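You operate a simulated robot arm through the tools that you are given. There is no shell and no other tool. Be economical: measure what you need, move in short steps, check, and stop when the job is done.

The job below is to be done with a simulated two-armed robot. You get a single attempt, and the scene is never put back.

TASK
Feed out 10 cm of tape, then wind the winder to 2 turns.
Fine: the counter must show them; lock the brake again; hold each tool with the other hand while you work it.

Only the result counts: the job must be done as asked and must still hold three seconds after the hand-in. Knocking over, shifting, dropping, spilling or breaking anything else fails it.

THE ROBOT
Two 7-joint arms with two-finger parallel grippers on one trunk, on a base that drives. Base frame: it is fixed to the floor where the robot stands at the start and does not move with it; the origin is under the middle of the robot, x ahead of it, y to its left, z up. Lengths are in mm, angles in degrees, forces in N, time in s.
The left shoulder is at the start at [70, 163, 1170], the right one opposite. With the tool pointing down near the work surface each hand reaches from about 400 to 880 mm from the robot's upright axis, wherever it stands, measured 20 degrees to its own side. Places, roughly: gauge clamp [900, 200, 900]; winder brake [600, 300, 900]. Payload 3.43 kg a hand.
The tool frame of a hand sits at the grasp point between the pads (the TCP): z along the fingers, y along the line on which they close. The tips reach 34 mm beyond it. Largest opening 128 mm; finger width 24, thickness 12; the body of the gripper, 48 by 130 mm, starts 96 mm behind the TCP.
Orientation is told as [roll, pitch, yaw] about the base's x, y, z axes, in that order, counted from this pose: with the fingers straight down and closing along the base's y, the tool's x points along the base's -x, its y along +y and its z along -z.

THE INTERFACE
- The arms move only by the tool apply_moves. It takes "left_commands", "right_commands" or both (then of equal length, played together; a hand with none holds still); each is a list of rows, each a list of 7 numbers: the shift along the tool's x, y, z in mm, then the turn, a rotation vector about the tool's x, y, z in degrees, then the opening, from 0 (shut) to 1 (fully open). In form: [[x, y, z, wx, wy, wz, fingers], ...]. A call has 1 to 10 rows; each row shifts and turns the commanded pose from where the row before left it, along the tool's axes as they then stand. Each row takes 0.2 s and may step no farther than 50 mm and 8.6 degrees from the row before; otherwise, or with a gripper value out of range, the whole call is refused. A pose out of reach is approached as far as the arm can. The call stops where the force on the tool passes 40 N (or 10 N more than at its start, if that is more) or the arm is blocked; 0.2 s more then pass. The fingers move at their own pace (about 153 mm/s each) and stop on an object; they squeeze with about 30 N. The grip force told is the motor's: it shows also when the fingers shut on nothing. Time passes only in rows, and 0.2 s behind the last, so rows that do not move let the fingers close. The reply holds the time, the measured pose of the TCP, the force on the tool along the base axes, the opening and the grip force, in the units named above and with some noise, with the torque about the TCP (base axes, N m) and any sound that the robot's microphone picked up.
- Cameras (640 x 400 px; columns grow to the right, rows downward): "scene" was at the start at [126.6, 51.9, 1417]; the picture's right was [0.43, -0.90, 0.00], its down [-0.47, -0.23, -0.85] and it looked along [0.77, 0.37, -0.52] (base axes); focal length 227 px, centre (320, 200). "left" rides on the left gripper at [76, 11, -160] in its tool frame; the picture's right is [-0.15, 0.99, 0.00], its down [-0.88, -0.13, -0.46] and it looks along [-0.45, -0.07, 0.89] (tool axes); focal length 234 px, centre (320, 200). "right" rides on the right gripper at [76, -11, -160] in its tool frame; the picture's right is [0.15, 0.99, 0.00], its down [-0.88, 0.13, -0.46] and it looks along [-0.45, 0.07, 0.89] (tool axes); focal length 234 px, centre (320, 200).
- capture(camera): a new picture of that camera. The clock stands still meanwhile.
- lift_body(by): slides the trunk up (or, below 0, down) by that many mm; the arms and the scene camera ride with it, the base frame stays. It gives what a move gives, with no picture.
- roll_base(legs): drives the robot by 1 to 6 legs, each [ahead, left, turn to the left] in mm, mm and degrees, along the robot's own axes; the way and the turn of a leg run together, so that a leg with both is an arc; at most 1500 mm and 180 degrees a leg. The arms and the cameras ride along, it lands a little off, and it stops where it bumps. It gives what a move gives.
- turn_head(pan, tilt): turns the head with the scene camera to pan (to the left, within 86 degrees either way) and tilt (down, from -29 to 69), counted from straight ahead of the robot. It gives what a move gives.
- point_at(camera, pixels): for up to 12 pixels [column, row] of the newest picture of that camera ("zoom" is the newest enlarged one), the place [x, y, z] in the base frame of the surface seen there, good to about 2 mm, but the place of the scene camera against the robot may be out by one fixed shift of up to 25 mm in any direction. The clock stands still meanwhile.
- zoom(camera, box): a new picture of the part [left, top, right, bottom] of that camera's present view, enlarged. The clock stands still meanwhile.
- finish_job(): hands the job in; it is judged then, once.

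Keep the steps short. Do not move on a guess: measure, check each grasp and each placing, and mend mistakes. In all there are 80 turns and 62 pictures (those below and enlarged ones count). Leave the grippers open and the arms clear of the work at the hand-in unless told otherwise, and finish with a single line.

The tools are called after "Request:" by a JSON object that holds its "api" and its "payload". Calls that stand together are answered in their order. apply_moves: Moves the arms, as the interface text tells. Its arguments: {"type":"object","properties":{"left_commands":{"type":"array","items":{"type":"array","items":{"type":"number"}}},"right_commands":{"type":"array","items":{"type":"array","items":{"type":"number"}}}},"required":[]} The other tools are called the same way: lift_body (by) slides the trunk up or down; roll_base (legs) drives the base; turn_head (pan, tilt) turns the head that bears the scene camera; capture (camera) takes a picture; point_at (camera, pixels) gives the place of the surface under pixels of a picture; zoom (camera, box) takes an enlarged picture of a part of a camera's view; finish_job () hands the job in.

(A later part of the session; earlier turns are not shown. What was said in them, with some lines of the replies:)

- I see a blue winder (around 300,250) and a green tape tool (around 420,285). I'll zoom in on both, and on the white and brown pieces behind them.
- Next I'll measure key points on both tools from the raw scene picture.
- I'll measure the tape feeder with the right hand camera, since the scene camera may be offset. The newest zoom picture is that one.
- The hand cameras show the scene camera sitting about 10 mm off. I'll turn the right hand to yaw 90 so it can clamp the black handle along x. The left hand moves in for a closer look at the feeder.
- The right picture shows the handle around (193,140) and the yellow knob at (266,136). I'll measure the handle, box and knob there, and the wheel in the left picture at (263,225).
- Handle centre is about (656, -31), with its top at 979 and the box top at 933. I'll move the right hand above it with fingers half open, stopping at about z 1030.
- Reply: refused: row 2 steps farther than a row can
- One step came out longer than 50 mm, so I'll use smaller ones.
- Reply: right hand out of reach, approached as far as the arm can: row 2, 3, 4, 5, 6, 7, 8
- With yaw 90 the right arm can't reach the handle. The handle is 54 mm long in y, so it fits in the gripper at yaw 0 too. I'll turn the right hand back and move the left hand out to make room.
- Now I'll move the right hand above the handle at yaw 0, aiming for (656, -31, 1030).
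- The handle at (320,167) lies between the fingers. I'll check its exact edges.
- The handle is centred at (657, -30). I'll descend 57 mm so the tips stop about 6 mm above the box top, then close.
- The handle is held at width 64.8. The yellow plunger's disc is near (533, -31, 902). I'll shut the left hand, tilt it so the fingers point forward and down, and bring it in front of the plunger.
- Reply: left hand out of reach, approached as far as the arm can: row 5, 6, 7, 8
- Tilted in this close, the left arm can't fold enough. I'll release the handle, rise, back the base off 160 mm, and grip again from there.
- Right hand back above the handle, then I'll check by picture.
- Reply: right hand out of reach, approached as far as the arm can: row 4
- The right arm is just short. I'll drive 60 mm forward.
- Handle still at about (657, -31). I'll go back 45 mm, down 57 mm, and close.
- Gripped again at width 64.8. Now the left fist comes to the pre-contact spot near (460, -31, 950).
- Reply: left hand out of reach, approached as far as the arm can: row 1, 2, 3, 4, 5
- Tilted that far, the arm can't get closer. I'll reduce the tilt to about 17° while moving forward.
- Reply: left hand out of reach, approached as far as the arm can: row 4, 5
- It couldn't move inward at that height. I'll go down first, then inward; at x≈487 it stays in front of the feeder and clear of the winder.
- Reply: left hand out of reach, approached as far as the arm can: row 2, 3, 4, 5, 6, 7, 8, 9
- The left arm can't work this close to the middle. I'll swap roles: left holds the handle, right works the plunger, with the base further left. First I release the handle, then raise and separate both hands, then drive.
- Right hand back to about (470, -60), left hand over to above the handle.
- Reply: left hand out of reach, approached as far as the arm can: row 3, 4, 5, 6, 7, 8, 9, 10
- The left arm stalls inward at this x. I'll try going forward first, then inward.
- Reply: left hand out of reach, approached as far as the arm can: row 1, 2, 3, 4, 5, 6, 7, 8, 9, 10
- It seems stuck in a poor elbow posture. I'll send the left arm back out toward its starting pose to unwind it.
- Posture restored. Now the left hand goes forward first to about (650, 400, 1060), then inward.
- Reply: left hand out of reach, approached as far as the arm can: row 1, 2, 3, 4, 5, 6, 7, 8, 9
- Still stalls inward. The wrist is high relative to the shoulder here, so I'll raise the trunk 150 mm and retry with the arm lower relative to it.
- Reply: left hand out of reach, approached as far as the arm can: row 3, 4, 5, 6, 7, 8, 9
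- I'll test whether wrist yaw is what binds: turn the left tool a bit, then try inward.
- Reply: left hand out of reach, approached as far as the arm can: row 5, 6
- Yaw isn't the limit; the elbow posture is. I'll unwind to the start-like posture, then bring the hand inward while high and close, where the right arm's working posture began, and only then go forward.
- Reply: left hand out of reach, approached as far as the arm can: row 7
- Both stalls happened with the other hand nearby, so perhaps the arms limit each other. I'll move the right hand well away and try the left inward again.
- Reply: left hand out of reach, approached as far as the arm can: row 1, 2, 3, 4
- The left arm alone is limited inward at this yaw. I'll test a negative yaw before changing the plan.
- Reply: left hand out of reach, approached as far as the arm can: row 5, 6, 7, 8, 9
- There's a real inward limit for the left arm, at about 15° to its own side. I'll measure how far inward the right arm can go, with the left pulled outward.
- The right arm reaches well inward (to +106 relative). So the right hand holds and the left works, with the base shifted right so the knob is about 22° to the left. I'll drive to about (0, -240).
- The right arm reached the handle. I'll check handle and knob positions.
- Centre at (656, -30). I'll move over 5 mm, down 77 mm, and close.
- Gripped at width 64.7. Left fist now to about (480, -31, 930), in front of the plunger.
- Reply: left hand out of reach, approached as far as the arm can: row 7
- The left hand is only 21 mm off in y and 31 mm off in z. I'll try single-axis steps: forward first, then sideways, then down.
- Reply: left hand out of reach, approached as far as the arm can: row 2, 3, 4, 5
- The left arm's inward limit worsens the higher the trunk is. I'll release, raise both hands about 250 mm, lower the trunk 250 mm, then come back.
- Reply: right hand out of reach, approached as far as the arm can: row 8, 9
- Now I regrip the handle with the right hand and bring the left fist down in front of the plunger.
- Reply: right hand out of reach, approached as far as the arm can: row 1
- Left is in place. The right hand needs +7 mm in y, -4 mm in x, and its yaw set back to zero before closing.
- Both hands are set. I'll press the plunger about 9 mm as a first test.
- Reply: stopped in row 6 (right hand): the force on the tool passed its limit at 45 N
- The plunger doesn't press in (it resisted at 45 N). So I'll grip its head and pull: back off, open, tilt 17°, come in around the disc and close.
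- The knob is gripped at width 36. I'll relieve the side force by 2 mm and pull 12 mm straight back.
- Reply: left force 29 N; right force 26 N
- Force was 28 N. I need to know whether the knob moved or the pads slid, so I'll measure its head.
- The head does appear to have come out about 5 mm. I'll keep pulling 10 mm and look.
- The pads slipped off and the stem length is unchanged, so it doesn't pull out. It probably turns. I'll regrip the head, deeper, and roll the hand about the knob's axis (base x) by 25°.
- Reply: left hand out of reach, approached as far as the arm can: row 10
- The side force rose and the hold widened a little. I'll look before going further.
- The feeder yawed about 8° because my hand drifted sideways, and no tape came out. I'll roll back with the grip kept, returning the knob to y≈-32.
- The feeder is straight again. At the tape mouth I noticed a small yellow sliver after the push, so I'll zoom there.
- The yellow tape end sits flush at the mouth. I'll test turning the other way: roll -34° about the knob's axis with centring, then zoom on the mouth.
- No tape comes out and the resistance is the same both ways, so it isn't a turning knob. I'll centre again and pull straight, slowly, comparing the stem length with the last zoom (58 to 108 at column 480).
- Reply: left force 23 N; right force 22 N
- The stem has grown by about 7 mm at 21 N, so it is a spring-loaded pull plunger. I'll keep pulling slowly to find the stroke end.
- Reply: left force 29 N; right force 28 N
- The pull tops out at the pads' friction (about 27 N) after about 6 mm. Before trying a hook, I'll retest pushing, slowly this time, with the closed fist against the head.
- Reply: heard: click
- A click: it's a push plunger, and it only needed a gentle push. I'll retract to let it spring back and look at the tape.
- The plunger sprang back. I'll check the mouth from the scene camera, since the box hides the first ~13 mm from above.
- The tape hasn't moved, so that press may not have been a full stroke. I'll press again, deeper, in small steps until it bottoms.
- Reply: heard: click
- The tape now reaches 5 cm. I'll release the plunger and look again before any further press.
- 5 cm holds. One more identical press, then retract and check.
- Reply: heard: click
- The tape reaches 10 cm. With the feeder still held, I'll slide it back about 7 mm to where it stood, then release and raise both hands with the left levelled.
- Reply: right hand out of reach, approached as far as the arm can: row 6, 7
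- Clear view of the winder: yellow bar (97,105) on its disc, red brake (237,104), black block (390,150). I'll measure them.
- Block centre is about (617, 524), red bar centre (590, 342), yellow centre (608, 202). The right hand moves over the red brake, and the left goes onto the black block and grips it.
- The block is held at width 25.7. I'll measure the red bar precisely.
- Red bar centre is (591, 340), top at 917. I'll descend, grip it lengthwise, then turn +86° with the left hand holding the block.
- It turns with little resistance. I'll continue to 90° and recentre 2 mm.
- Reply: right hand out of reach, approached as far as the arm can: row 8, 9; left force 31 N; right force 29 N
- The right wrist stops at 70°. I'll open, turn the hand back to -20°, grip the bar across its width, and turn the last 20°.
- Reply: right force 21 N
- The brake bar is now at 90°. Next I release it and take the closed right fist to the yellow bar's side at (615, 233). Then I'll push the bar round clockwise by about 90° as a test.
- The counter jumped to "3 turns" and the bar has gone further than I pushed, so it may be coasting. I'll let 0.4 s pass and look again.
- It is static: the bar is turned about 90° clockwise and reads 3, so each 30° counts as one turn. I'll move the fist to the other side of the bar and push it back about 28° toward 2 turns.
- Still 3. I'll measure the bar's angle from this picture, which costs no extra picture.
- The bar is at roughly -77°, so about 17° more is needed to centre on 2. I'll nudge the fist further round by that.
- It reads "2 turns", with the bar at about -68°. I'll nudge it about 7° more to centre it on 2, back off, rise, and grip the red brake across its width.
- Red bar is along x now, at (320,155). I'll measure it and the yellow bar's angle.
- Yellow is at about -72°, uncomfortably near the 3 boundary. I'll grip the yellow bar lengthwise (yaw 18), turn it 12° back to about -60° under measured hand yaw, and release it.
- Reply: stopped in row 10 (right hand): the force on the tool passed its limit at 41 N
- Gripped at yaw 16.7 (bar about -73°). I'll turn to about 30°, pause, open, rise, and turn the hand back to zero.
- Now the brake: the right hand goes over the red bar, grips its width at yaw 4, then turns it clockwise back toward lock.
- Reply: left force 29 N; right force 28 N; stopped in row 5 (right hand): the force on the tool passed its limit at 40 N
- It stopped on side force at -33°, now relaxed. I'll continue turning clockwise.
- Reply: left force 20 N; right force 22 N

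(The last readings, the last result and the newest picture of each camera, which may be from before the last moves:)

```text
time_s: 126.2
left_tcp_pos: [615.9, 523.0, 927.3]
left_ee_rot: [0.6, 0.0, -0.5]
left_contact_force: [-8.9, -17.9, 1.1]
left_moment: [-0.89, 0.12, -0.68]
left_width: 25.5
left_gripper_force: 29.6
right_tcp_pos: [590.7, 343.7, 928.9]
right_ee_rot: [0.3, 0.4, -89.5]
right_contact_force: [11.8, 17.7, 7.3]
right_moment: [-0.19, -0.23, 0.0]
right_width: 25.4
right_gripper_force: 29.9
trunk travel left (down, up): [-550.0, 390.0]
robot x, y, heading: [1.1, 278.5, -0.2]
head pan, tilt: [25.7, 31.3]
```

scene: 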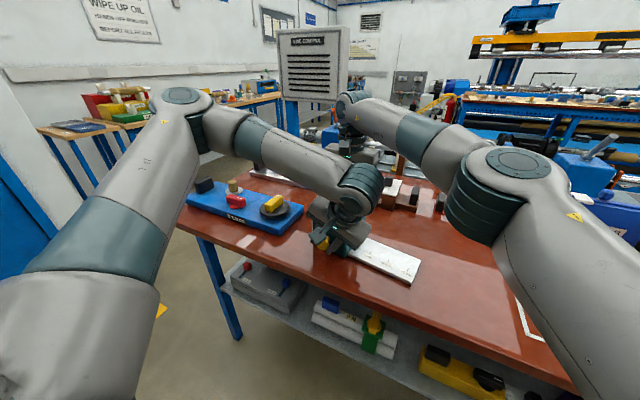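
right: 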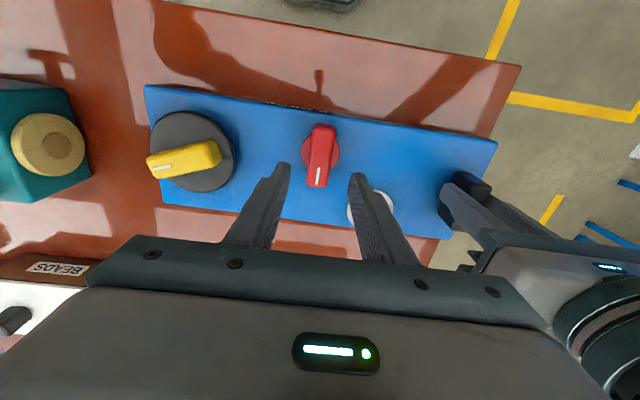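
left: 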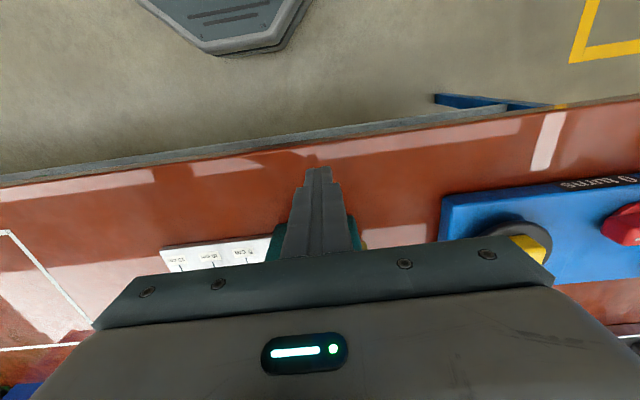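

The hand is at -89.5°, so the brake is back at its starting position. I'll nudge it 1.5° to seat it, open, rise, and use the last picture to check.

Request:
{"api": "apply_moves", "payload": {"left_commands": [[0, 0, 0, 0, 0, 0, 0], [0, 0, 0, 0, 0, 0, 0], [0, 0, 0, 0, 0, 0, 0], [0, 0, 0, 0, 0, 0, 0], [0, 0, 0, 0, 0, 0, 0], [0, 0, 0, 0, 0, 0, 0], [0, 0, 0, 0, 0, 0, 0]], "right_commands": [[0, 0, 0, 0, 0, 1.5, 0.05], [0, 0, 0, 0, 0, 0, 0.4], [0, 0, 0, 0, 0, 0, 0.4], [0, 0, -40, 0, 0, 0, 0.4], [0, 0, -45, 0, 0, 0, 0.4], [0, 0, -20, 0, 0, 0, 0.4], [0, 0, 0, 0, 0, 0, 0.4]]}}

Request:
{"api": "zoom", "payload": {"camera": "scene", "box": [240, 180, 560, 380]}}

```text
time_s: 127.8
left_tcp_pos: [616.7, 524.8, 926.6]
left_ee_rot: [0.6, 0.1, -0.4]
left_contact_force: [-0.7, 1.5, 3.5]
left_moment: [-0.73, -0.17, 0.05]
left_width: 25.6
left_gripper_force: 29.8
right_tcp_pos: [589.3, 340.5, 1032.3]
right_ee_rot: [0.2, 0.1, -91.0]
right_contact_force: [0.1, -0.2, -0.3]
right_moment: [0.02, 0.03, 0.0]
right_width: 51.3
right_gripper_force: 0.0
trunk travel left (down, up): [-550.0, 390.0]
robot x, y, heading: [0.1, 276.9, -0.4]
head pan, tilt: [25.7, 31.3]
```

```text
2.00 times, centred on (400, 280) of scene
5 turns are left
```

zoom: 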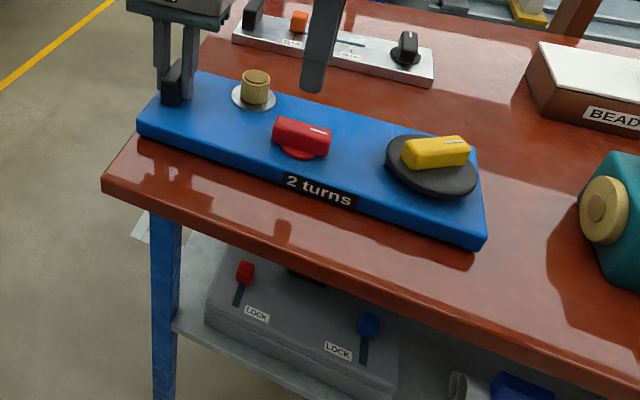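

The counter reads "2 turns", the red brake is back in its starting position and the feeder is standing. I'll open the left hand, rise straight up, and bring both arms clear.

Request:
{"api": "apply_moves", "payload": {"left_commands": [[0, 0, 0, 0, 0, 0, 0.5], [0, 0, 0, 0, 0, 0, 0.5], [0, 0, -30, 0, 0, 0, 0.5], [0, 0, -40, 0, 0, 0, 0.5], [0, 0, -40, 0, 0, 0, 0.8], [0, 0, -30, 0, 0, 0, 1], [35, 10, 0, 0, 0, 0, 1], [35, 10, 0, 0, 0, 0, 1], [35, 10, 0, 0, 0, 0, 1], [0, 0, 0, 0, 0, 0, 1]], "right_commands": [[0, 0, 0, 0, 0, 0, 0.4], [0, 0, 0, 0, 0, 0, 0.4], [0, 0, 0, 0, 0, 0, 0.6], [0, 0, 0, 0, 0, 0, 0.8], [0, 0, 0, 0, 0, 0, 1], [0, 0, 0, 0, 0, 0, 1], [0, 0, 0, 0, 0, 0, 1], [0, 0, 0, 0, 0, 0, 1], [0, 0, 0, 0, 0, 0, 1], [0, 0, 0, 0, 0, 0, 1]]}}

```text
time_s: 130.0
left_tcp_pos: [513.8, 554.6, 1065.5]
left_ee_rot: [0.6, 0.1, -0.4]
left_contact_force: [0.4, -0.4, -0.4]
left_moment: [0.03, 0.03, 0.01]
left_width: 127.9
left_gripper_force: 0.0
right_tcp_pos: [590.5, 339.8, 1031.2]
right_ee_rot: [0.1, 0.2, -90.8]
right_contact_force: [0.7, 0.0, -0.4]
right_moment: [0.01, 0.04, 0.01]
right_width: 127.7
right_gripper_force: 0.1
trunk travel left (down, up): [-550.0, 390.0]
robot x, y, heading: [1.1, 276.0, -0.3]
head pan, tilt: [25.7, 31.3]
4 turns are left
```

Both grippers are open and well above the work, so I'm handing in.

Request:
{"api": "finish_job", "payload": {}}

```text
The job is handed in.
```

The tape was fed out to the 10 cm mark and the winder counter reads 2 turns, with the brake turned back to its starting (locked) position; the feeder was nudged several mm during trials and slid roughly back, but I didn't re-measure its position.
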